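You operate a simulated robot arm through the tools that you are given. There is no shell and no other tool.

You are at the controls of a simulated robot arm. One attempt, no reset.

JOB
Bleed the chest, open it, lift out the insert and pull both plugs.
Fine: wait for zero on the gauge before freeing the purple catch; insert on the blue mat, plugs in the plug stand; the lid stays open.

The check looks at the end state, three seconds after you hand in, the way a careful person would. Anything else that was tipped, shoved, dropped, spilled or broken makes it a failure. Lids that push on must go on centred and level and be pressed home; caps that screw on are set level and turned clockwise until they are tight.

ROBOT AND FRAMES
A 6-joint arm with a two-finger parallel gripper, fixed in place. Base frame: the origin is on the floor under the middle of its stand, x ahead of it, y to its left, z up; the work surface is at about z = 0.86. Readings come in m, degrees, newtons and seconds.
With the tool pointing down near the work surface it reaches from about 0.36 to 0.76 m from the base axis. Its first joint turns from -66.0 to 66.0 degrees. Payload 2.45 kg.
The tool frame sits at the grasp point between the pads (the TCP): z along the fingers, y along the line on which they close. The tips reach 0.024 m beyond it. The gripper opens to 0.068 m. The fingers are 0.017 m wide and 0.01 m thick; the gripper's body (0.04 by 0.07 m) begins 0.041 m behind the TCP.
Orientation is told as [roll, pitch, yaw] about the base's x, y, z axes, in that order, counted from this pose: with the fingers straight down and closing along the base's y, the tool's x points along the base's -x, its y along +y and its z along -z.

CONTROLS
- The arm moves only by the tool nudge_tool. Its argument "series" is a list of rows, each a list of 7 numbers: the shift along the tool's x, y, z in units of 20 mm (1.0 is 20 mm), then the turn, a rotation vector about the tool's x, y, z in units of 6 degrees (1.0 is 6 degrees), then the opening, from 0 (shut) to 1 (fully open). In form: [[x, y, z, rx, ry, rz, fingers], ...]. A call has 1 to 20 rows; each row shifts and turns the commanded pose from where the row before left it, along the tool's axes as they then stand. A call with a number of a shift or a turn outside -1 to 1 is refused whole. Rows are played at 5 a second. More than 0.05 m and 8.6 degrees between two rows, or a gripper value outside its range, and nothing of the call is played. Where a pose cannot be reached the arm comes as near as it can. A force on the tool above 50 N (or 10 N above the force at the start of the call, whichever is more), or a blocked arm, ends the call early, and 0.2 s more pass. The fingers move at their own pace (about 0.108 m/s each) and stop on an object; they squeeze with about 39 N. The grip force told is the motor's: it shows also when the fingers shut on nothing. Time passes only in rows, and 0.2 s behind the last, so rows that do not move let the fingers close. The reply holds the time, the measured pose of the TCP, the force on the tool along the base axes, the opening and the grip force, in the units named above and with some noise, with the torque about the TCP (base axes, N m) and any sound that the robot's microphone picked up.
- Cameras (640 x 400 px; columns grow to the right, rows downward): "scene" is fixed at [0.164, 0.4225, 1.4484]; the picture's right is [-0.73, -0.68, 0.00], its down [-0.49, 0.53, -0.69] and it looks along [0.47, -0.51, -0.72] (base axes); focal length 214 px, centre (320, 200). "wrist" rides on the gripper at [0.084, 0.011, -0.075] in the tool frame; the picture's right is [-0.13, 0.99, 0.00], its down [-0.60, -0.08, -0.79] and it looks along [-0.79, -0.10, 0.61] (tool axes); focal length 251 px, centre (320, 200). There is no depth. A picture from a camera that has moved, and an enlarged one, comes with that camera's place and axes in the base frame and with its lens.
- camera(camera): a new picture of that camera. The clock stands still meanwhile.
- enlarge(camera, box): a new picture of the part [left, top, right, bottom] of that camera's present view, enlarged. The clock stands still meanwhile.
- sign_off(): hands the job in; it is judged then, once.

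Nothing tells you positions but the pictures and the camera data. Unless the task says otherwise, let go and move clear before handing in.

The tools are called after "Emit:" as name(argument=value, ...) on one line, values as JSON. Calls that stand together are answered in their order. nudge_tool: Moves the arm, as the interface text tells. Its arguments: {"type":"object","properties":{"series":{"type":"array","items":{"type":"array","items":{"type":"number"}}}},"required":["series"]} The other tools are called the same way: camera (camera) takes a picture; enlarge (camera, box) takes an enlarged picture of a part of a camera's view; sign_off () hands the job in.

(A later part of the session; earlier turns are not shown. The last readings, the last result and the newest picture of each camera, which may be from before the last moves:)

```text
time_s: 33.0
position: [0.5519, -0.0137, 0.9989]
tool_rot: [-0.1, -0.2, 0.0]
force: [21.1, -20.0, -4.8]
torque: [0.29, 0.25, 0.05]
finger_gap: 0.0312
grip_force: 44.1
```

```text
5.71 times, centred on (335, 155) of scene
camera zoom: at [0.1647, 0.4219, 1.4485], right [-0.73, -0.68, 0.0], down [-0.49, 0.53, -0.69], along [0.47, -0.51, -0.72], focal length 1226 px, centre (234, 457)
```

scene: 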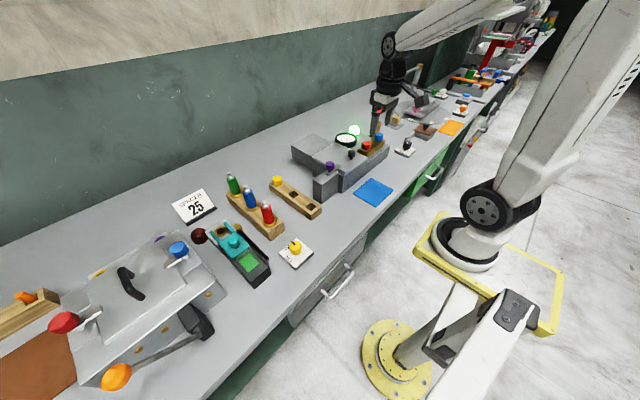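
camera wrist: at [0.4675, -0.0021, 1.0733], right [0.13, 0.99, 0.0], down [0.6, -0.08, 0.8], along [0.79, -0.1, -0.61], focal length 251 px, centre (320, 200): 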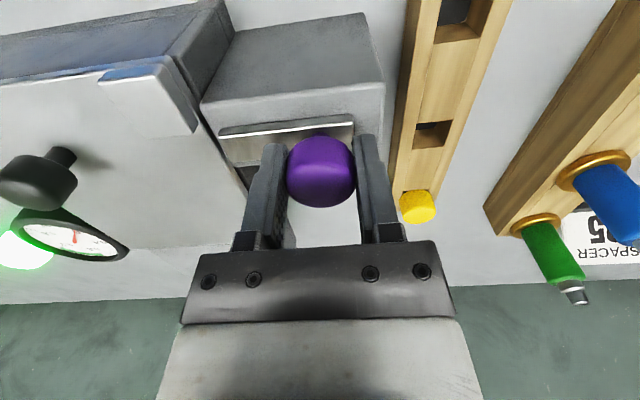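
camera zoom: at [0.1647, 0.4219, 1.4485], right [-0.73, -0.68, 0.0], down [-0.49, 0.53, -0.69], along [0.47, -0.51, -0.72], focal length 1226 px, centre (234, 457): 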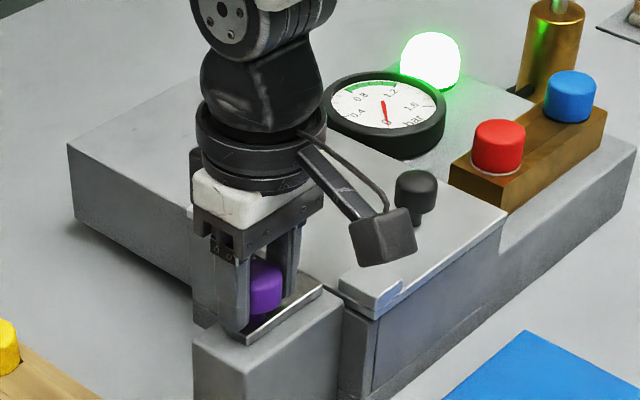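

The bar hit its stop at y≈−0.014 and its tip is now clear of the lid. I'll release the knob and rise.

Emit:
nudge_tool(series=[[-0.07, -0.07, 0, 0, 0, 0, 0], [0, 0, 0, 0, 0, 0, 1], [0, 0, 0, 0, 0, 0, 1], [0, 0, -0.5, 0, 0, 0, 1], [0, 0, -1, 0, 0, 0, 1], [0, 0, -1, 0, 0, 0, 1], [0, 0, -1, 0, 0, 0, 1], [0, 0, 0, 0, 0, 0, 1]])

Emit:
camera(camera="wrist")

Emit:
enlarge(camera="scene", box=[290, 100, 400, 200])

```text
time_s: 34.8
position: [0.5523, -0.0165, 1.0667]
tool_rot: [0.0, 0.0, 0.0]
force: [0.4, -0.3, 0.6]
torque: [-0.01, -0.04, 0.01]
finger_gap: 0.0682
grip_force: 0.0
```

```text
taken
camera wrist: at [0.4693, -0.0039, 1.1429], right [0.13, 0.99, 0.0], down [0.6, -0.08, 0.79], along [0.79, -0.1, -0.61], focal length 251 px, centre (320, 200)
```

wrist: 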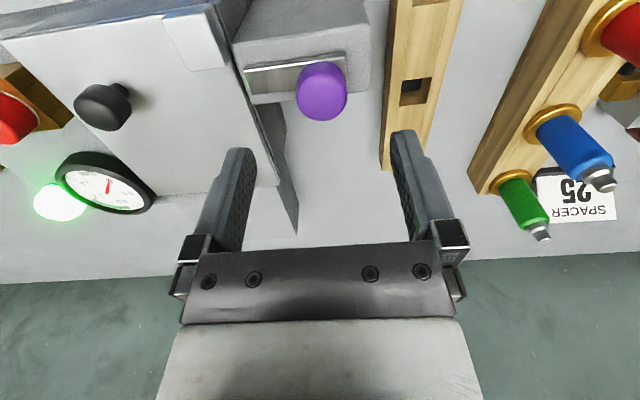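

```text
4.00 times, centred on (345, 150) of scene
camera zoom: at [0.164, 0.4225, 1.4484], right [-0.73, -0.68, 0.0], down [-0.49, 0.53, -0.69], along [0.47, -0.51, -0.72], focal length 858 px, centre (220, 400)
```

zoom: 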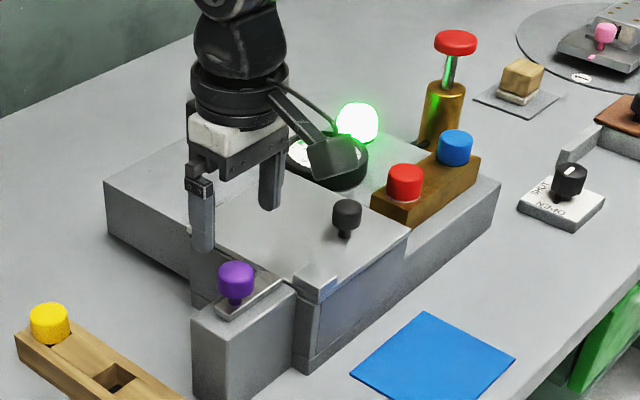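

The catch is free. Next I'll move over the lid's black knob at about (0.551, −0.168) and check alignment before gripping.

Emit:
nudge_tool(series=[[0, -1, 0, 0, 0, 0, 1], [0, -1, 0, 0, 0, 0, 1], [0, -1, 0, 0, 0, 0, 1], [0, -1, 0, 0, 0, 0, 1], [0, -1, 0, 0, 0, 0, 1], [0, -1, 0, 0, 0, 0, 1], [0, -1, 0, 0, 0, 0, 1], [0, -0.6, 0, 0, 0, 0, 1], [0, 0, 0, 0, 0, 0, 1]])

Emit:
camera(camera="wrist")

Emit:
enlarge(camera="scene", box=[290, 100, 400, 200])

```text
time_s: 36.8
position: [0.5512, -0.1646, 1.0683]
tool_rot: [-0.1, 0.0, 0.0]
force: [0.8, 0.5, -0.4]
torque: [0.0, -0.01, 0.0]
finger_gap: 0.0683
grip_force: 0.0
```

```text
taken
camera wrist: at [0.4671, -0.1532, 1.1427], right [0.13, 0.99, 0.0], down [0.6, -0.08, 0.79], along [0.79, -0.1, -0.61], focal length 251 px, centre (320, 200)
```

wrist: 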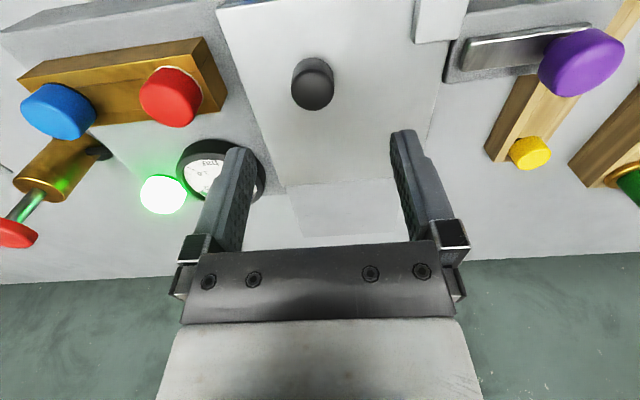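

```text
4.00 times, centred on (345, 150) of scene
camera zoom: at [0.164, 0.4225, 1.4484], right [-0.73, -0.68, 0.0], down [-0.49, 0.53, -0.69], along [0.47, -0.51, -0.72], focal length 858 px, centre (220, 400)
```

zoom: 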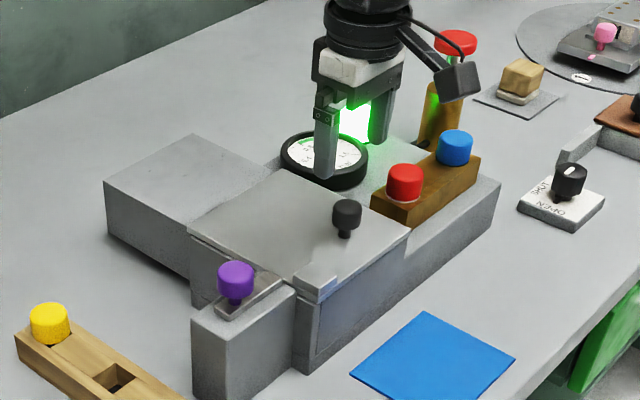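

The lid knob centre checks at (0.551, −0.169). I'll descend and grip it.

Emit:
nudge_tool(series=[[0, -0.2, 0.8, 0, 0, 0, 1], [0, 0, 0.8, 0, 0, 0, 1], [0, 0, 0.8, 0, 0, 0, 1], [0, 0, 0.8, 0, 0, 0, 1], [0, 0, 0.75, 0, 0, 0, 1], [0, 0, 0, 0, 0, 0, 0], [0, 0, 0, 0, 0, 0, 0], [0, 0, 0, 0, 0, 0, 0]])

Emit:
camera(camera="wrist")

Emit:
enlarge(camera="scene", box=[290, 100, 400, 200])

```text
time_s: 38.6
position: [0.5513, -0.1701, 0.9877]
tool_rot: [0.0, 0.0, 0.0]
force: [-0.2, -7.6, -4.2]
torque: [0.5, -0.27, 0.03]
finger_gap: 0.0276
grip_force: 42.3
```

```text
taken
camera wrist: at [0.4684, -0.1579, 1.0631], right [0.13, 0.99, 0.0], down [0.6, -0.08, 0.79], along [0.79, -0.1, -0.61], focal length 251 px, centre (320, 200)
```

wrist: 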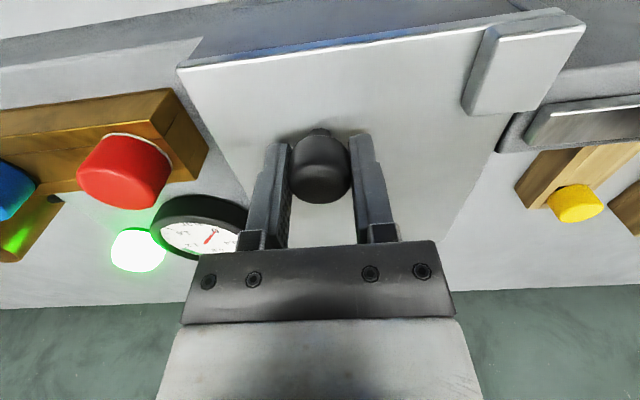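

```text
4.00 times, centred on (345, 150) of scene
camera zoom: at [0.1641, 0.4222, 1.4484], right [-0.73, -0.68, 0.0], down [-0.49, 0.53, -0.69], along [0.47, -0.51, -0.72], focal length 858 px, centre (220, 400)
```

zoom: 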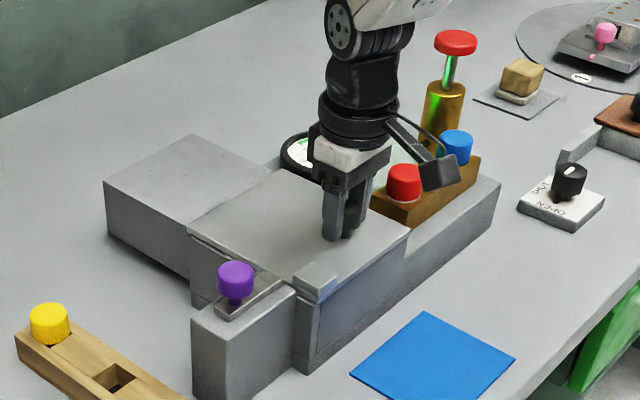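

Knob gripped (27.6 mm). I'll test sliding the lid toward +x by about 1 cm and watch the forces.

Emit:
nudge_tool(series=[[-0.25, 0, 0, 0, 0, 0, 0], [-0.25, 0, 0, 0, 0, 0, 0]])

Emit:
camera(camera="wrist")

```text
time_s: 39.2
position: [0.5612, -0.1698, 0.9885]
tool_rot: [0.0, 0.0, 0.1]
force: [-1.8, -7.8, -5.6]
torque: [0.38, -0.27, -0.12]
finger_gap: 0.0276
grip_force: 42.0
```

```text
taken
camera wrist: at [0.4784, -0.1579, 1.0632], right [0.13, 0.99, 0.0], down [0.6, -0.08, 0.79], along [0.79, -0.1, -0.61], focal length 251 px, centre (320, 200)
```

wrist: 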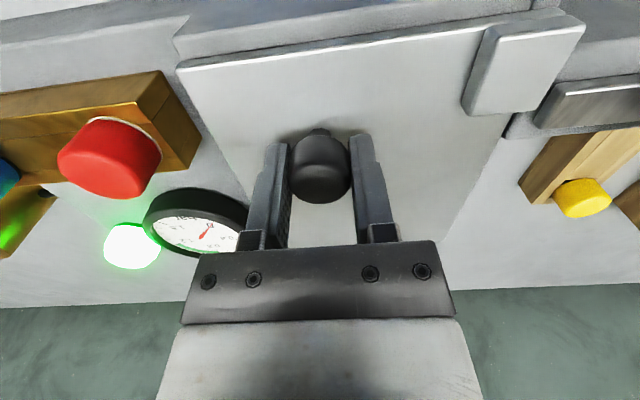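

The lid slides freely toward +x. I'll keep sliding it, in stages.

Emit:
nudge_tool(series=[[-0.5, 0, 0, 0, 0, 0, 0], [-0.5, 0, 0, 0, 0, 0, 0], [-0.5, 0, 0, 0, 0, 0, 0], [-0.5, 0, 0, 0, 0, 0, 0], [-0.5, 0, 0, 0, 0, 0, 0]])

Emit:
camera(camera="wrist")

Emit:
enlarge(camera="scene", box=[290, 100, 400, 200])

```text
time_s: 40.4
position: [0.6108, -0.1701, 0.9885]
tool_rot: [0.0, 0.2, 0.1]
force: [-1.2, -13.9, -29.0]
torque: [-0.69, -0.23, 0.14]
finger_gap: 0.0275
grip_force: 42.8
```

```text
taken
camera wrist: at [0.5283, -0.158, 1.0636], right [0.13, 0.99, 0.0], down [0.61, -0.08, 0.79], along [0.78, -0.1, -0.61], focal length 251 px, centre (320, 200)
```

wrist: 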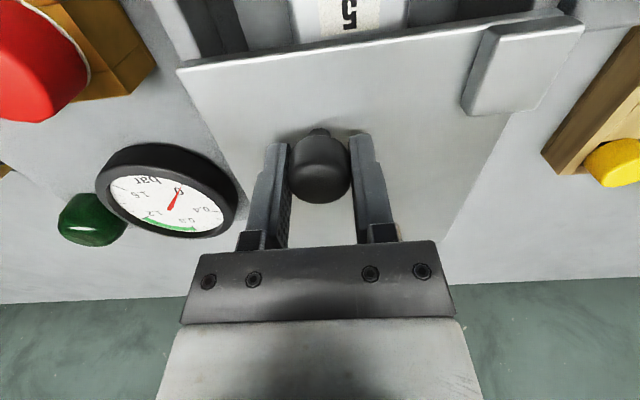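

```text
4.00 times, centred on (345, 150) of scene
camera zoom: at [0.1645, 0.4219, 1.4485], right [-0.73, -0.68, 0.0], down [-0.49, 0.53, -0.69], along [0.47, -0.51, -0.72], focal length 858 px, centre (220, 400)
```

zoom: 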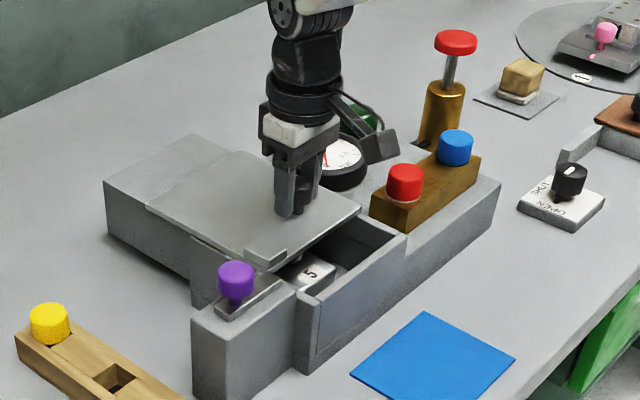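

The lid is half open and the pressure light went off; inside is a block with a number on it. I'll relieve load and continue opening fully.

Emit:
nudge_tool(series=[[-0.3, -0.05, 0.1, 0, 0, 0, 0], [-0.5, 0, 0, 0, 0, 0, 0], [-0.5, 0, 0, 0, 0, 0, 0], [-0.5, 0, 0, 0, 0, 0, 0]])

```text
time_s: 41.4
position: [0.6486, -0.17, 0.9881]
tool_rot: [0.0, -0.1, 0.0]
force: [-0.3, -5.1, -2.2]
torque: [0.36, 0.95, -0.02]
finger_gap: 0.0275
grip_force: 41.6
```

Emit:
nudge_tool(series=[[-0.5, 0, 0, 0, 0, 0, 0], [-0.5, 0, 0, 0, 0, 0, 0], [-0.5, 0, 0, 0, 0, 0, 0]])

Emit:
camera(camera="wrist")

Emit:
enlarge(camera="scene", box=[290, 100, 400, 200])

```text
time_s: 42.2
position: [0.679, -0.1701, 0.9884]
tool_rot: [0.0, -0.1, 0.0]
force: [-1.3, -3.2, 0.4]
torque: [0.47, -0.72, -0.01]
finger_gap: 0.0275
grip_force: 41.9
```

```text
taken
camera wrist: at [0.595, -0.158, 1.0631], right [0.13, 0.99, 0.0], down [0.6, -0.08, 0.79], along [0.79, -0.1, -0.61], focal length 251 px, centre (320, 200)
```

wrist: 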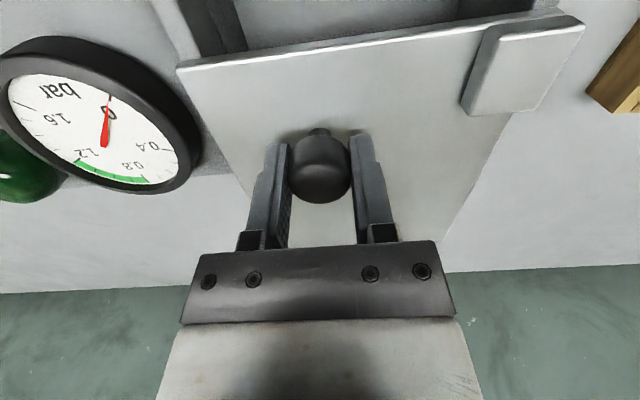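

```text
4.00 times, centred on (345, 150) of scene
camera zoom: at [0.1639, 0.4224, 1.4484], right [-0.73, -0.68, 0.0], down [-0.49, 0.53, -0.69], along [0.47, -0.51, -0.72], focal length 858 px, centre (220, 400)
```

zoom: 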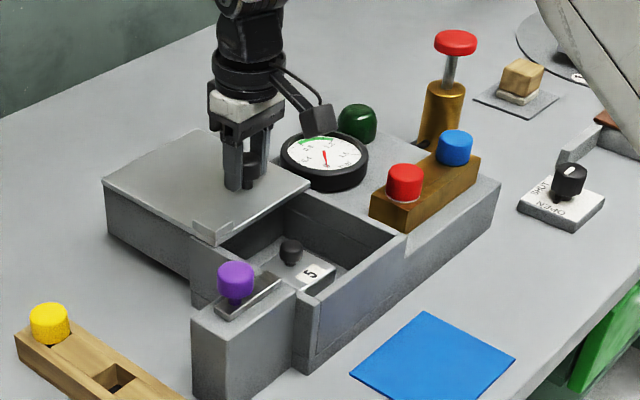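

The lid is nearly fully open onto the rear shelf and the insert with its own black knob is visible. I'll nudge further until I feel the stop.

Emit:
nudge_tool(series=[[-0.25, 0, 0, 0, 0, 0, 0], [-0.25, 0, 0, 0, 0, 0, 0], [0, 0, 0, 0, 0, 0, 0]])

```text
time_s: 43.0
position: [0.6894, -0.17, 0.9883]
tool_rot: [0.1, -0.1, -0.1]
force: [-0.3, -4.5, 5.3]
torque: [0.62, -0.44, -0.03]
finger_gap: 0.0275
grip_force: 42.1
```

Emit:
nudge_tool(series=[[-0.25, 0, 0, 0, 0, 0, 0], [-0.25, 0, 0, 0, 0, 0, 0], [0, 0, 0, 0, 0, 0, 0]])

Emit:
enlarge(camera="scene", box=[290, 100, 400, 200])

```text
time_s: 43.8
position: [0.6968, -0.1712, 0.9892]
tool_rot: [-0.1, 0.2, 0.0]
force: [-16.3, -2.3, 22.9]
torque: [0.41, 0.58, -0.03]
finger_gap: 0.0276
grip_force: 42.5
```

```text
4.00 times, centred on (345, 150) of scene
camera zoom: at [0.163, 0.4225, 1.4485], right [-0.73, -0.68, 0.0], down [-0.49, 0.53, -0.7], along [0.47, -0.51, -0.72], focal length 858 px, centre (220, 400)
```

zoom: 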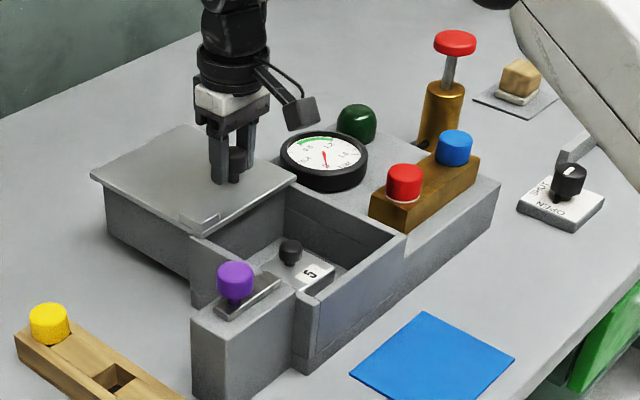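

The lid reached its end stop at 146 mm of travel. I'll back off about 1 mm of preload, release the knob, and lift away.

Emit:
nudge_tool(series=[[0.06, 0, -0.07, 0, 0, 0, 0], [0, 0, 0, 0, 0, 0, 0], [0, 0, 0, 0, 0, 0, 1], [0, 0, 0, 0, 0, 0, 1], [0, 0, -0.5, 0, 0, 0, 1], [0, 0, -1, 0, 0, 0, 1], [0, 0, -1, 0, 0, 0, 1], [0, 0, -1, 0, 0, 0, 1], [0, 0, -1, 0, 0, 0, 1], [0, 0, -1, 0, 0, 0, 1], [0, 0, 0, 0, 0, 0, 1]])

Emit:
nudge_tool(series=[[1, 0, -0.3, 0, 0, 0, 1], [1, 0, -0.3, 0, 0, 0, 1], [1, 0, -0.3, 0, 0, 0, 1], [1, 0, -0.3, 0, 0, 0, 1], [1, 0, -0.3, 0, 0, 0, 1], [1, 0, 0, 0, 0, 0, 1], [1, 0, 0, 0, 0, 0, 1], [1, 0, 0, 0, 0, 0, 1], [1, 0, 0, 0, 0, 0, 1], [1, 0, 0, 0, 0, 0, 1], [1, 0, 0, 0, 0, 0, 1], [0, 0, 0, 0, 0, 0, 1]])

Emit:
camera(camera="wrist")

Emit:
enlarge(camera="scene", box=[290, 100, 400, 200])

```text
time_s: 46.2
position: [0.698, -0.1724, 1.0997]
tool_rot: [0.0, 0.0, 0.0]
force: [0.3, -0.2, -0.8]
torque: [-0.02, -0.01, -0.06]
finger_gap: 0.068
grip_force: 0.2
```

```text
time_s: 48.8
position: [0.4773, -0.1695, 1.1263]
tool_rot: [0.0, 0.0, 0.0]
force: [0.7, 0.1, -0.8]
torque: [-0.02, 0.01, 0.0]
finger_gap: 0.068
grip_force: 0.0
```

```text
taken
camera wrist: at [0.3944, -0.1575, 1.2017], right [0.13, 0.99, 0.0], down [0.6, -0.08, 0.79], along [0.79, -0.1, -0.61], focal length 251 px, centre (320, 200)
```

wrist: 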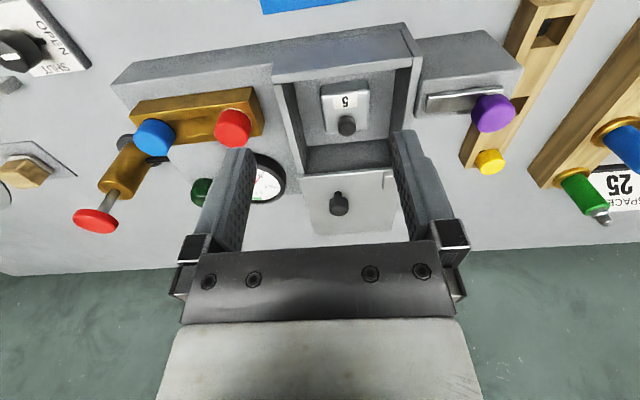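

```text
4.00 times, centred on (345, 150) of scene
camera zoom: at [0.164, 0.4225, 1.4484], right [-0.73, -0.68, 0.0], down [-0.49, 0.53, -0.69], along [0.47, -0.51, -0.72], focal length 858 px, centre (220, 400)
```

zoom: 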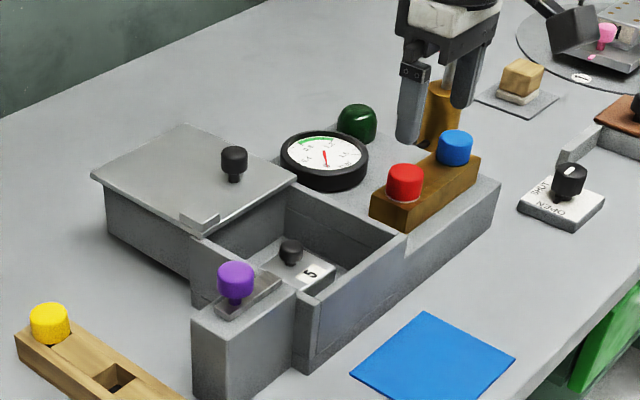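

The lid stays open and the insert is exposed inside. I'll enlarge the insert, plugs and plug stand.

Emit:
enlarge(camera="wrist", box=[260, 40, 430, 190])

Emit:
enlarge(camera="wrist", box=[440, 0, 600, 190])

Emit:
enlarge(camera="scene", box=[315, 145, 365, 180])

Emit:
enlarge(camera="scene", box=[260, 165, 340, 225])

```text
2.67 times, centred on (345, 115) of wrist
camera zoom: at [0.3944, -0.1575, 1.2017], right [0.13, 0.99, 0.0], down [0.6, -0.08, 0.79], along [0.79, -0.1, -0.61], focal length 670 px, centre (253, 427)
```

zoom: 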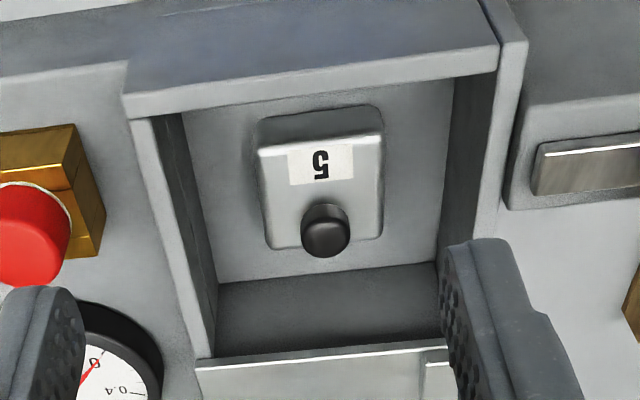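

```text
2.11 times, centred on (520, 95) of wrist
camera zoom: at [0.3944, -0.1575, 1.2017], right [0.13, 0.99, 0.0], down [0.6, -0.08, 0.79], along [0.79, -0.1, -0.61], focal length 529 px, centre (-101, 421)
```

zoom: 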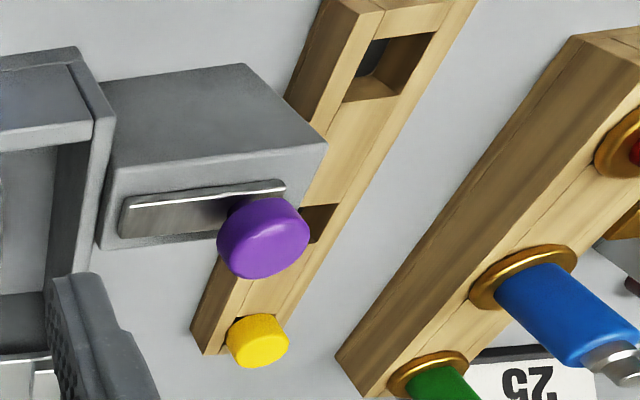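

```text
11.43 times, centred on (340, 162) of scene
camera zoom: at [0.164, 0.4225, 1.4484], right [-0.73, -0.68, 0.0], down [-0.49, 0.53, -0.69], along [0.47, -0.51, -0.72], focal length 2451 px, centre (91, 629)
```

zoom: 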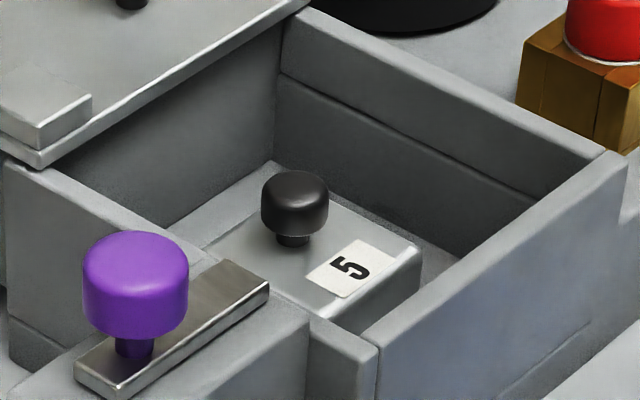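

```text
6.67 times, centred on (300, 195) of scene
camera zoom: at [0.164, 0.4225, 1.4484], right [-0.73, -0.68, 0.0], down [-0.49, 0.53, -0.69], along [0.47, -0.51, -0.72], focal length 1430 px, centre (453, 233)
```

zoom: 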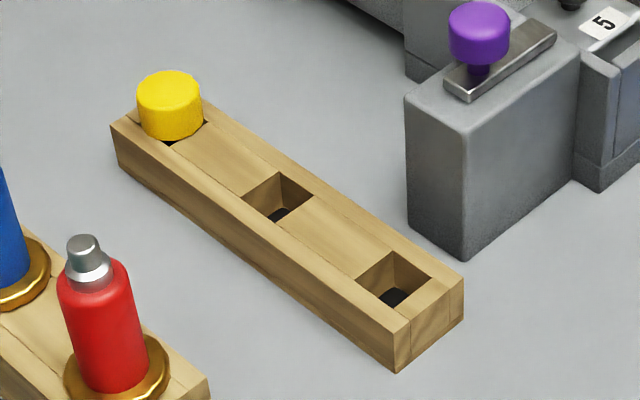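

The insert (about 57×60 mm) has a small knob centred near (0.592, −0.148, 0.93) on the chest floor. I'll move above it and check alignment.

Emit:
nudge_tool(series=[[-0.95, 0.18, 0.5, 0, 0, 0, 1], [-0.95, 0.18, 0.5, 0, 0, 0, 1], [-0.95, 0.18, 0.5, 0, 0, 0, 1], [-0.95, 0.18, 0.5, 0, 0, 0, 1], [-0.95, 0.18, 0.5, 0, 0, 0, 1], [-0.95, 0.18, 0.5, 0, 0, 0, 1], [0, 0, 0.7, 0, 0, 0, 1], [0, 0, 0, 0, 0, 0, 1]])

Emit:
camera(camera="wrist")

Emit:
enlarge(camera="scene", box=[290, 100, 400, 200])

```text
time_s: 50.6
position: [0.5915, -0.1458, 1.0553]
tool_rot: [0.1, -0.1, -0.1]
force: [0.8, 0.2, -0.4]
torque: [0.01, -0.01, 0.01]
finger_gap: 0.0678
grip_force: 0.0
```

```text
taken
camera wrist: at [0.5074, -0.1348, 1.1309], right [0.13, 0.99, 0.0], down [0.6, -0.08, 0.79], along [0.79, -0.1, -0.61], focal length 251 px, centre (320, 200)
```

wrist: 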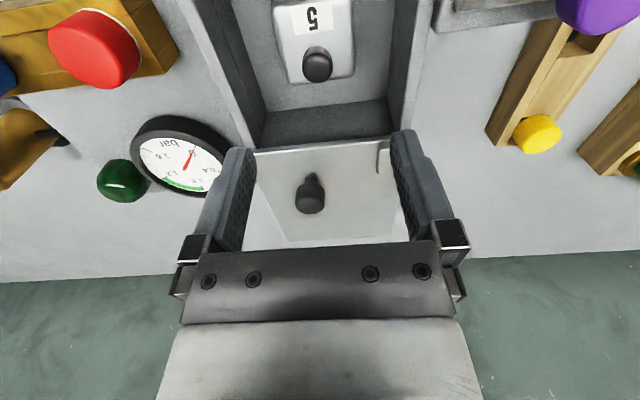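

```text
4.00 times, centred on (345, 150) of scene
camera zoom: at [0.164, 0.4225, 1.4484], right [-0.73, -0.68, 0.0], down [-0.49, 0.53, -0.69], along [0.47, -0.51, -0.72], focal length 858 px, centre (220, 400)
```

zoom: 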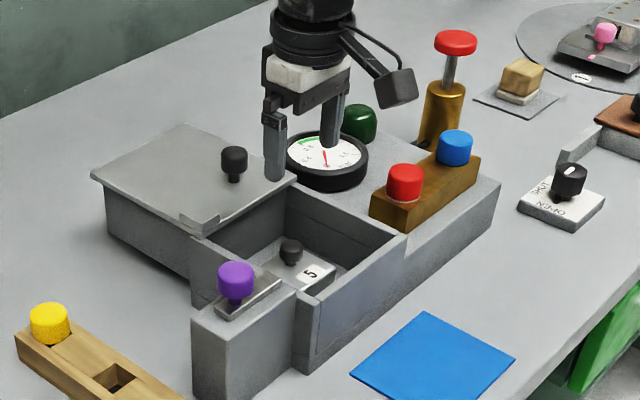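

Aligned within a few mm of the insert knob. Descending into the chest and gripping the knob.

Emit:
nudge_tool(series=[[-0.12, -0.11, 0.8, 0, 0, 0, 1], [0, 0, 0.9, 0, 0, 0, 1], [0, 0, 0.9, 0, 0, 0, 1], [0, 0, 0.9, 0, 0, 0, 1], [0, 0, 0.9, 0, 0, 0, 1], [0, 0, 0.9, 0, 0, 0, 1], [0, 0, 0.35, 0, 0, 0, 1], [0, 0, 0, 0, 0, 0, 1]])

Emit:
camera(camera="wrist")

Emit:
enlarge(camera="scene", box=[310, 120, 380, 180])

```text
time_s: 52.4
position: [0.5932, -0.1506, 0.9421]
tool_rot: [0.0, 0.0, 0.0]
force: [0.4, 0.5, -0.5]
torque: [-0.01, 0.03, -0.01]
finger_gap: 0.0677
grip_force: 0.1
```

```text
taken
camera wrist: at [0.51, -0.1386, 1.0172], right [0.13, 0.99, 0.0], down [0.6, -0.08, 0.79], along [0.79, -0.1, -0.61], focal length 251 px, centre (320, 200)
```

wrist: 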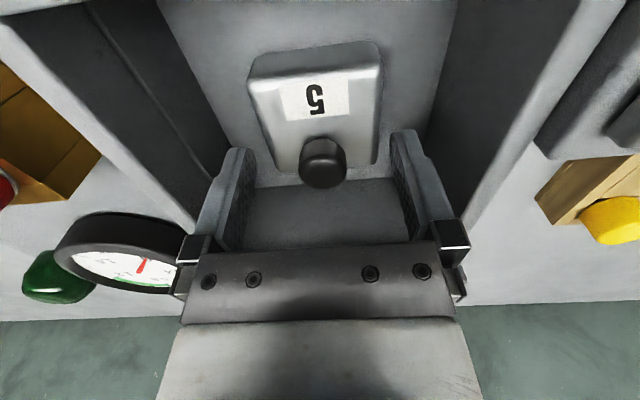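

```text
6.67 times, centred on (345, 150) of scene
camera zoom: at [0.164, 0.4225, 1.4484], right [-0.73, -0.68, 0.0], down [-0.49, 0.53, -0.69], along [0.47, -0.51, -0.72], focal length 1430 px, centre (153, 533)
```

zoom: 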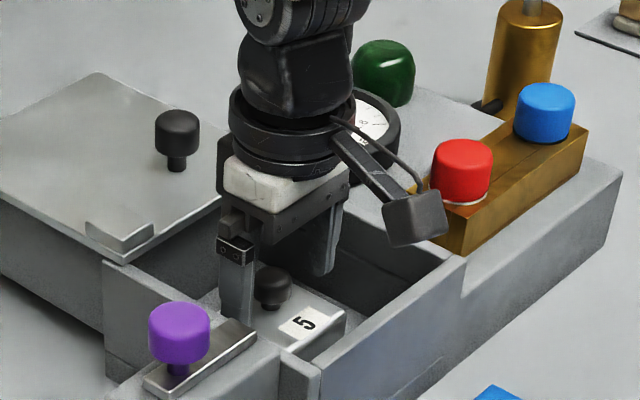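

The fingers straddle the knob properly. I'll lower 3 mm more and close, then check the grip.

Emit:
nudge_tool(series=[[0, 0.06, 0.15, 0, 0, 0, 1], [0, 0, 0, 0, 0, 0, 0.6], [0, 0, 0, 0, 0, 0, 0], [0, 0, 0, 0, 0, 0, 0], [0, 0, 0, 0, 0, 0, 0]])

Emit:
nudge_tool(series=[[0, 0, -0.25, 0, 0, 0, 0], [0, 0, -0.25, 0, 0, 0, 0], [0, 0, 0, 0, 0, 0, 0]])

Emit:
camera(camera="wrist")

Emit:
enlarge(camera="scene", box=[310, 120, 380, 180])

```text
time_s: 53.6
position: [0.5936, -0.1498, 0.9399]
tool_rot: [-0.1, 0.0, 0.0]
force: [0.1, -1.2, -0.9]
torque: [0.0, -0.03, 0.0]
finger_gap: 0.0231
grip_force: 39.5
```

```text
time_s: 54.4
position: [0.5944, -0.1499, 0.9496]
tool_rot: [0.1, 0.0, 0.0]
force: [0.2, 0.0, -2.9]
torque: [0.02, 0.01, 0.02]
finger_gap: 0.0233
grip_force: 39.3
```

```text
taken
camera wrist: at [0.5096, -0.1377, 1.0241], right [0.13, 0.99, 0.0], down [0.6, -0.08, 0.79], along [0.79, -0.1, -0.61], focal length 251 px, centre (320, 200)
```

wrist: 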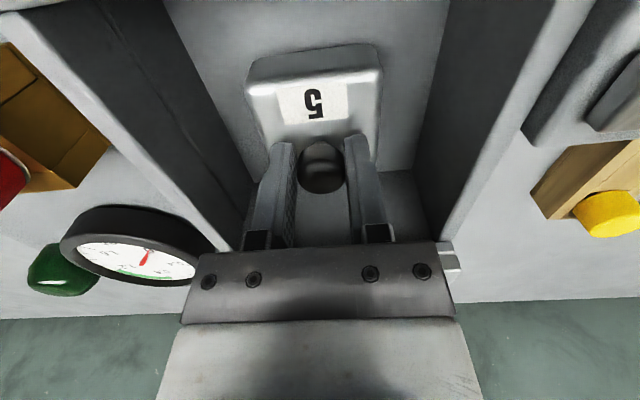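

```text
6.67 times, centred on (345, 150) of scene
camera zoom: at [0.164, 0.4225, 1.4484], right [-0.73, -0.68, 0.0], down [-0.49, 0.53, -0.69], along [0.47, -0.51, -0.72], focal length 1430 px, centre (153, 533)
```

zoom: 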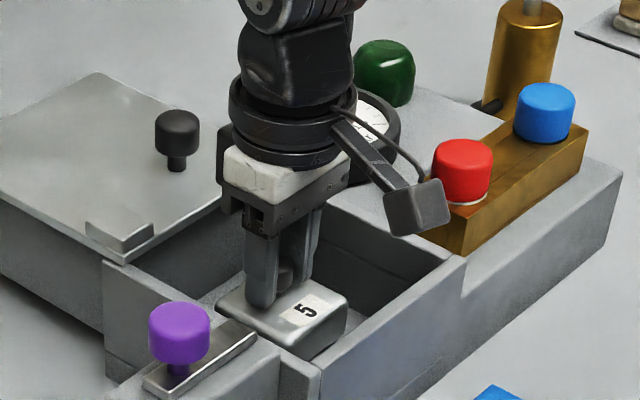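

The insert is held level and lifts freely (about 3 N). I'll raise it clear of the chest walls and carry it to above the blue mat at about (0.428, −0.167).

Emit:
nudge_tool(series=[[0, 0, -0.8, 0, 0, 0, 0], [0, 0, -0.8, 0, 0, 0, 0], [0, 0, -0.8, 0, 0, 0, 0], [0, 0, -0.8, 0, 0, 0, 0], [0, 0, -0.8, 0, 0, 0, 0], [0, 0, -0.8, 0, 0, 0, 0], [0, 0, -0.8, 0, 0, 0, 0], [0, 0, -0.8, 0, 0, 0, 0], [0, 0, 0, 0, 0, 0, 0]])

Emit:
nudge_tool(series=[[0.8, -0.08, 0, 0, 0, 0, 0], [0.8, -0.08, 0, 0, 0, 0, 0], [0.8, -0.08, 0, 0, 0, 0, 0], [0.8, -0.08, 0, 0, 0, 0, 0], [0.8, -0.08, 0, 0, 0, 0, 0], [0.8, -0.08, 0, 0, 0, 0, 0], [0.8, -0.08, 0, 0, 0, 0, 0], [0.8, -0.08, 0, 0, 0, 0, 0], [0.8, -0.08, 0, 0, 0, 0, 0], [0.8, -0.08, 0, 0, 0, 0, 0], [0.3, -0.05, 0, 0, 0, 0, 0], [0, 0, 0, 0, 0, 0, 0]])

Emit:
camera(camera="wrist")

Emit:
camera(camera="scene")

Emit:
enlarge(camera="scene", box=[290, 100, 430, 220])

```text
time_s: 56.4
position: [0.5926, -0.1501, 1.0772]
tool_rot: [0.0, -0.1, 0.1]
force: [-0.1, 1.0, -2.4]
torque: [-0.01, 0.01, 0.01]
finger_gap: 0.0233
grip_force: 39.2
```

```text
time_s: 59.0
position: [0.4263, -0.1674, 1.0777]
tool_rot: [0.0, 0.0, 0.0]
force: [0.0, 0.0, -2.4]
torque: [0.01, -0.03, -0.03]
finger_gap: 0.0233
grip_force: 39.3
```

```text
taken
camera wrist: at [0.3432, -0.1556, 1.1527], right [0.13, 0.99, 0.0], down [0.6, -0.08, 0.79], along [0.79, -0.1, -0.61], focal length 251 px, centre (320, 200)
```

wrist: 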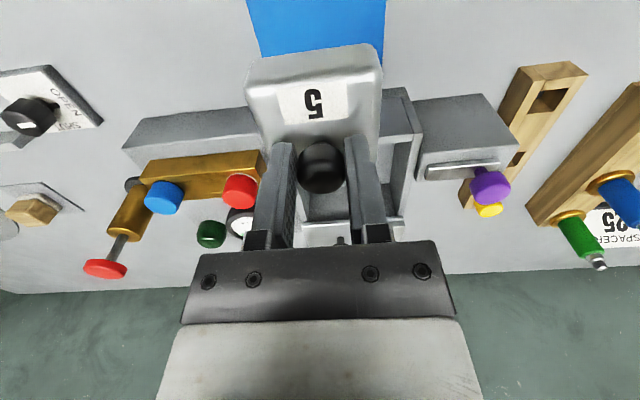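

```text
taken
```

scene: 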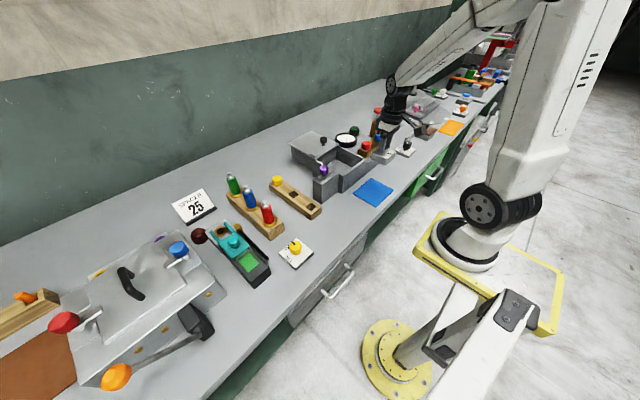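

```text
3.33 times, centred on (360, 160) of scene
camera zoom: at [0.164, 0.4225, 1.4484], right [-0.73, -0.68, 0.0], down [-0.49, 0.53, -0.69], along [0.47, -0.51, -0.72], focal length 715 px, centre (187, 333)
```

zoom: 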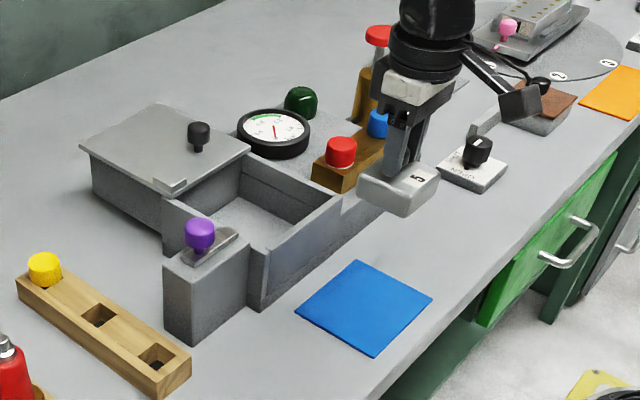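

The insert is centred over the blue mat (mat spans y −0.23 to −0.10, x 0.375 to 0.485). I'll lower it, slow near the bottom, watching for contact force.

Emit:
nudge_tool(series=[[0, 0, 0.8, 0, 0, 0, 0], [0, 0, 0.8, 0, 0, 0, 0], [0, 0, 0.8, 0, 0, 0, 0], [0, 0, 0.8, 0, 0, 0, 0], [0, 0, 0.8, 0, 0, 0, 0], [0, 0, 0.8, 0, 0, 0, 0], [0, 0, 0.8, 0, 0, 0, 0], [0, 0, 0.4, 0, 0, 0, 0], [0, 0, 0, 0, 0, 0, 0]])

Emit:
enlarge(camera="scene", box=[330, 130, 430, 220])

Emit:
camera(camera="wrist")

```text
time_s: 61.0
position: [0.4275, -0.1659, 0.9552]
tool_rot: [0.0, 0.0, 0.0]
force: [0.0, 0.1, -2.6]
torque: [0.0, -0.01, 0.02]
finger_gap: 0.0233
grip_force: 38.9
```

```text
4.44 times, centred on (380, 175) of scene
camera zoom: at [0.164, 0.4225, 1.4484], right [-0.73, -0.68, 0.0], down [-0.49, 0.53, -0.69], along [0.47, -0.51, -0.72], focal length 953 px, centre (53, 311)
```

zoom: 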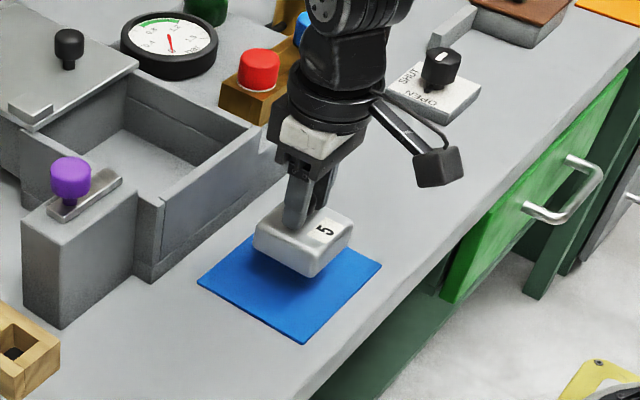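

```text
taken
camera wrist: at [0.344, -0.1546, 1.0308], right [0.13, 0.99, 0.0], down [0.6, -0.08, 0.79], along [0.79, -0.1, -0.61], focal length 251 px, centre (320, 200)
```

wrist: 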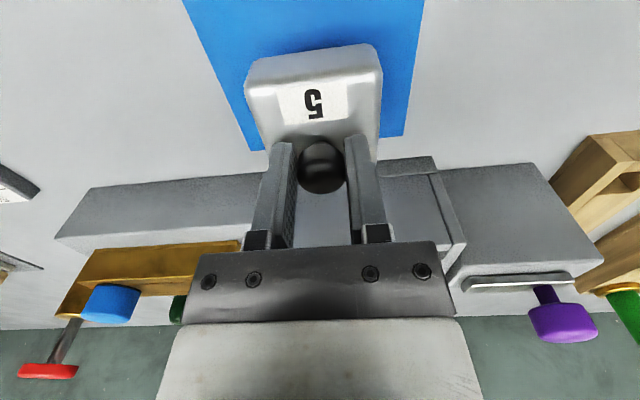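

Lined up over the mat. Now lowering in 3–4 mm steps until contact.

Emit:
nudge_tool(series=[[0, 0, 0.2, 0, 0, 0, 0], [0, 0, 0.2, 0, 0, 0, 0], [0, 0, 0.2, 0, 0, 0, 0], [0, 0, 0.2, 0, 0, 0, 0], [0, 0, 0.2, 0, 0, 0, 0], [0, 0, 0, 0, 0, 0, 0]])

Emit:
enlarge(camera="scene", box=[340, 150, 410, 210])

```text
time_s: 62.4
position: [0.4261, -0.168, 0.9366]
tool_rot: [-0.1, -0.1, 0.1]
force: [-0.4, -0.4, -2.7]
torque: [0.0, 0.0, -0.02]
finger_gap: 0.0235
grip_force: 39.1
```

```text
6.67 times, centred on (375, 180) of scene
camera zoom: at [0.164, 0.4225, 1.4484], right [-0.73, -0.68, 0.0], down [-0.49, 0.53, -0.69], along [0.47, -0.51, -0.72], focal length 1430 px, centre (-47, 333)
```

zoom: 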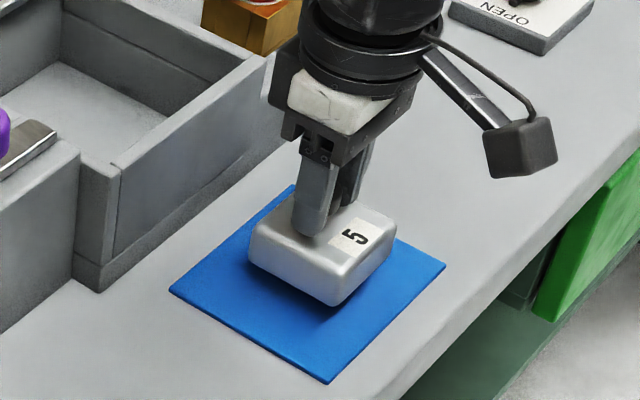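

Emit:
nudge_tool(series=[[0, 0, 0.15, 0, 0, 0, 0], [0, 0, 0.15, 0, 0, 0, 0], [0, 0, 0.15, 0, 0, 0, 0], [0, 0, 0, 0, 0, 0, 0]])

Emit:
enlarge(camera="scene", box=[340, 150, 410, 210])

```text
time_s: 63.4
position: [0.4276, -0.1682, 0.9288]
tool_rot: [0.0, -0.1, 0.0]
force: [-0.3, 0.3, -3.7]
torque: [-0.01, 0.0, 0.01]
finger_gap: 0.0234
grip_force: 39.8
```

```text
6.67 times, centred on (375, 180) of scene
camera zoom: at [0.164, 0.4225, 1.4484], right [-0.73, -0.68, 0.0], down [-0.49, 0.53, -0.69], along [0.47, -0.51, -0.72], focal length 1430 px, centre (-47, 333)
```

zoom: 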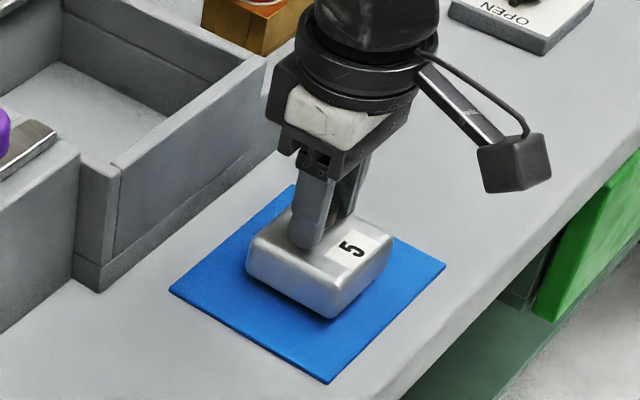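

Emit:
nudge_tool(series=[[0, 0, 0.1, 0, 0, 0, 0], [0, 0, 0.1, 0, 0, 0, 0], [0, 0, 0, 0, 0, 0, 0]])

```text
time_s: 64.2
position: [0.426, -0.167, 0.9236]
tool_rot: [0.1, 0.0, 0.1]
force: [0.0, -0.8, -3.6]
torque: [0.04, -0.01, -0.01]
finger_gap: 0.0231
grip_force: 38.8
```

Emit:
nudge_tool(series=[[0, 0, 0.1, 0, 0, 0, 0], [0, 0, 0.1, 0, 0, 0, 0], [0, 0, 0, 0, 0, 0, 0]])

Emit:
enlarge(camera="scene", box=[340, 150, 410, 210])

```text
time_s: 65.0
position: [0.4272, -0.1672, 0.9215]
tool_rot: [0.0, 0.0, 0.0]
force: [-11.8, -1.9, 30.6]
torque: [0.23, 0.44, -0.01]
finger_gap: 0.0234
grip_force: 39.0
```

```text
6.67 times, centred on (375, 180) of scene
camera zoom: at [0.1632, 0.4226, 1.4484], right [-0.73, -0.68, 0.0], down [-0.49, 0.53, -0.7], along [0.47, -0.51, -0.72], focal length 1430 px, centre (-47, 333)
```

zoom: 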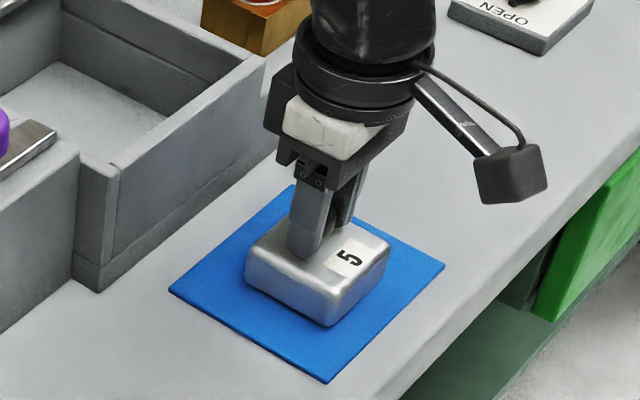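

The insert is seated on the mat (contact force seen). I'll relax the press, release, and rise straight up.

Emit:
nudge_tool(series=[[0, 0, -0.1, 0, 0, 0, 0], [0, 0, 0, 0, 0, 0, 0], [0, 0, 0, 0, 0, 0, 0.6], [0, 0, 0, 0, 0, 0, 1], [0, 0, 0, 0, 0, 0, 1], [0, 0, -0.5, 0, 0, 0, 1], [0, 0, -1, 0, 0, 0, 1], [0, 0, -1, 0, 0, 0, 1], [0, 0, -1, 0, 0, 0, 1], [0, 0, -1, 0, 0, 0, 1], [0, 0, -1, 0, 0, 0, 1], [0, 0, -1, 0, 0, 0, 1], [0, 0, -1, 0, 0, 0, 1], [0, 0, -1, 0, 0, 0, 1], [0, 0, -1, 0, 0, 0, 1], [0, 0, 0, 0, 0, 0, 1]])

Emit:
camera(camera="wrist")

Emit:
enlarge(camera="scene", box=[290, 100, 430, 220])

```text
time_s: 68.4
position: [0.4276, -0.1668, 1.111]
tool_rot: [0.0, 0.0, 0.0]
force: [0.5, 0.2, -0.5]
torque: [-0.02, -0.06, -0.02]
finger_gap: 0.0681
grip_force: 0.0
```

```text
taken
camera wrist: at [0.3428, -0.155, 1.1868], right [0.13, 0.99, 0.0], down [0.6, -0.08, 0.79], along [0.79, -0.1, -0.61], focal length 251 px, centre (320, 200)
```

wrist: 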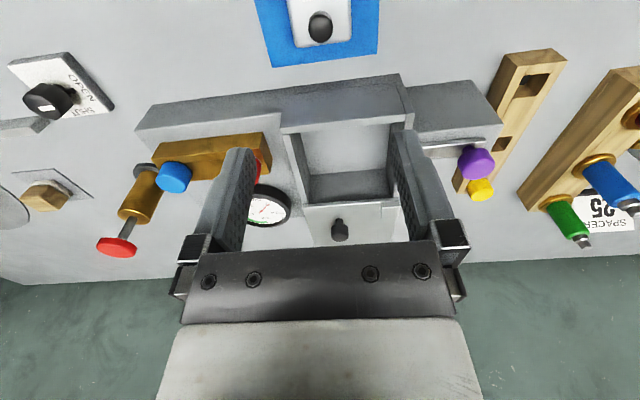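

```text
3.33 times, centred on (360, 160) of scene
camera zoom: at [0.164, 0.4225, 1.4484], right [-0.73, -0.68, 0.0], down [-0.49, 0.53, -0.69], along [0.47, -0.51, -0.72], focal length 715 px, centre (187, 333)
```

zoom: 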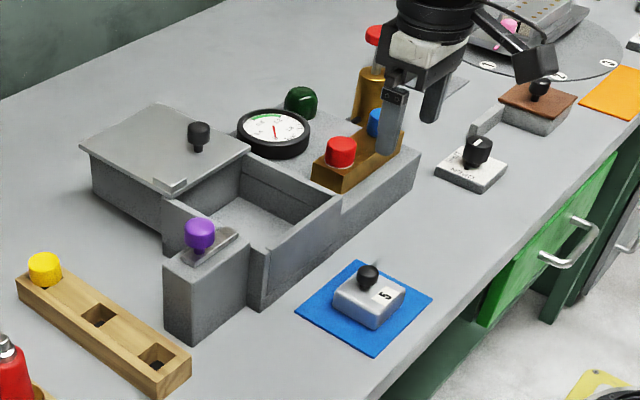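

The insert sits on the blue mat, centred. Next I'll pull the red plug, whose head I triangulate at (0.553, −0.275, 0.97); moving above it to check alignment.

Emit:
nudge_tool(series=[[-0.9, -0.77, 0.2, 0, 0, 0, 1], [-0.9, -0.77, 0.2, 0, 0, 0, 1], [-0.9, -0.77, 0.2, 0, 0, 0, 1], [-0.9, -0.77, 0.2, 0, 0, 0, 1], [-0.9, -0.77, 0.2, 0, 0, 0, 1], [-0.9, -0.77, 0.2, 0, 0, 0, 1], [-0.87, -0.79, 0.3, 0, 0, 0, 1], [0, 0, 0.5, 0, 0, 0, 1], [0, 0, 0, 0, 0, 0, 1]])

Emit:
camera(camera="wrist")

Emit:
enlarge(camera="scene", box=[320, 100, 420, 185])

```text
time_s: 70.4
position: [0.5517, -0.2745, 1.0712]
tool_rot: [0.1, -0.1, 0.0]
force: [-0.4, 0.3, -0.1]
torque: [0.04, -0.01, -0.03]
finger_gap: 0.0681
grip_force: 0.1
```

```text
taken
camera wrist: at [0.4685, -0.2627, 1.1463], right [0.13, 0.99, 0.0], down [0.6, -0.08, 0.79], along [0.79, -0.1, -0.61], focal length 251 px, centre (320, 200)
```

wrist: 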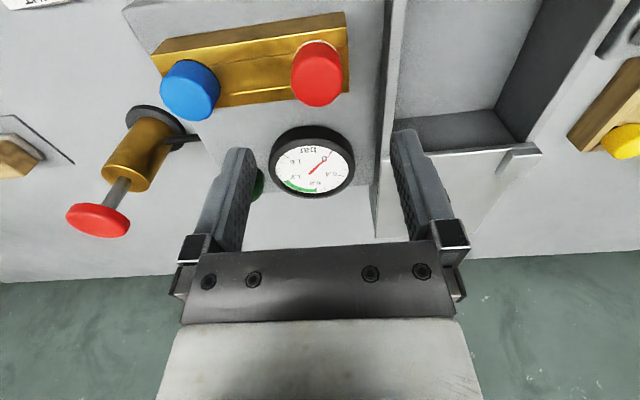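

```text
4.71 times, centred on (370, 142) of scene
camera zoom: at [0.164, 0.4225, 1.4484], right [-0.73, -0.68, 0.0], down [-0.49, 0.53, -0.69], along [0.47, -0.51, -0.72], focal length 1009 px, centre (85, 471)
```

zoom: 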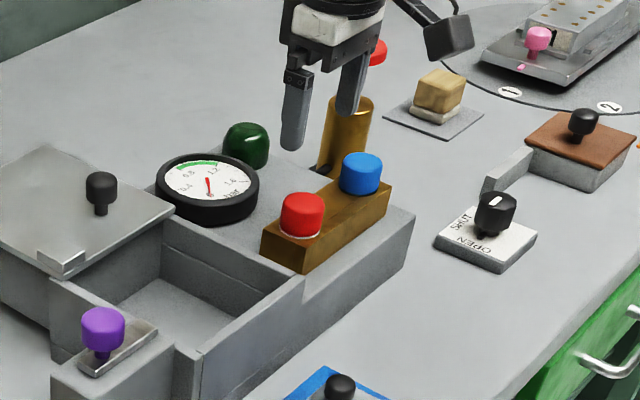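

Emit:
enlarge(camera="wrist", box=[140, 0, 370, 140])

Emit:
enlarge(camera="scene", box=[350, 125, 395, 155])

```text
2.78 times, centred on (255, 70) of wrist
camera zoom: at [0.4685, -0.2627, 1.1463], right [0.13, 0.99, 0.0], down [0.6, -0.08, 0.79], along [0.79, -0.1, -0.61], focal length 700 px, centre (501, 562)
```

zoom: 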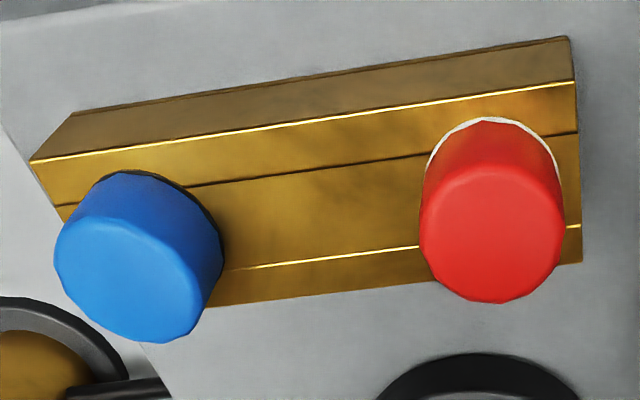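

```text
13.33 times, centred on (372, 140) of scene
camera zoom: at [0.164, 0.4225, 1.4484], right [-0.73, -0.68, 0.0], down [-0.49, 0.53, -0.69], along [0.47, -0.51, -0.72], focal length 2860 px, centre (-380, 1000)
```

zoom: 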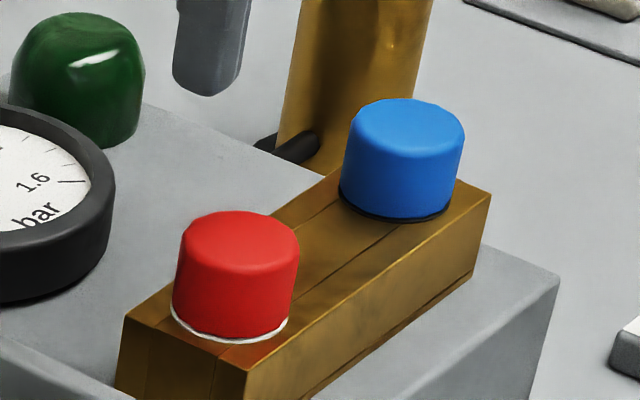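

Both heads (≈36 mm wide) sit flush on the brass block. I'll lower onto the red head and close.

Emit:
nudge_tool(series=[[-0.08, 0, 0.8, 0, 0, 0, 1], [0, 0, 0.8, 0, 0, 0, 1], [0, 0, 0.8, 0, 0, 0, 1], [0, 0, 0.8, 0, 0, 0, 1], [0, 0, 0.8, 0, 0, 0, 1], [0, 0, 0.3, 0, 0, 0, 1], [0, 0, 0, 0, 0, 0, 1]])

Emit:
camera(camera="wrist")

Emit:
enlarge(camera="scene", box=[340, 110, 400, 160])

```text
time_s: 72.0
position: [0.555, -0.2762, 0.9863]
tool_rot: [0.0, 0.0, 0.0]
force: [0.2, 0.1, 0.8]
torque: [0.01, 0.0, 0.0]
finger_gap: 0.0682
grip_force: 0.1
```

```text
taken
camera wrist: at [0.4706, -0.2636, 1.0616], right [0.13, 0.99, 0.0], down [0.6, -0.08, 0.79], along [0.79, -0.1, -0.61], focal length 251 px, centre (320, 200)
```

wrist: 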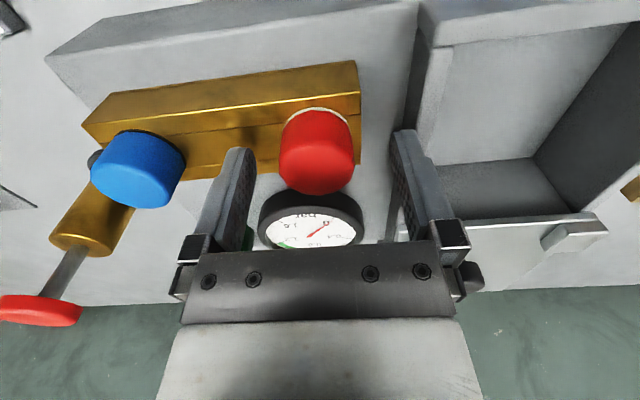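

```text
8.00 times, centred on (370, 135) of scene
camera zoom: at [0.164, 0.4225, 1.4484], right [-0.73, -0.68, 0.0], down [-0.49, 0.53, -0.69], along [0.47, -0.51, -0.72], focal length 1716 px, centre (-80, 720)
```

zoom: 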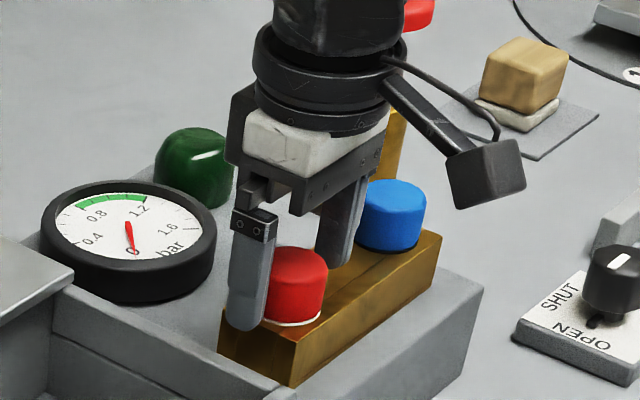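

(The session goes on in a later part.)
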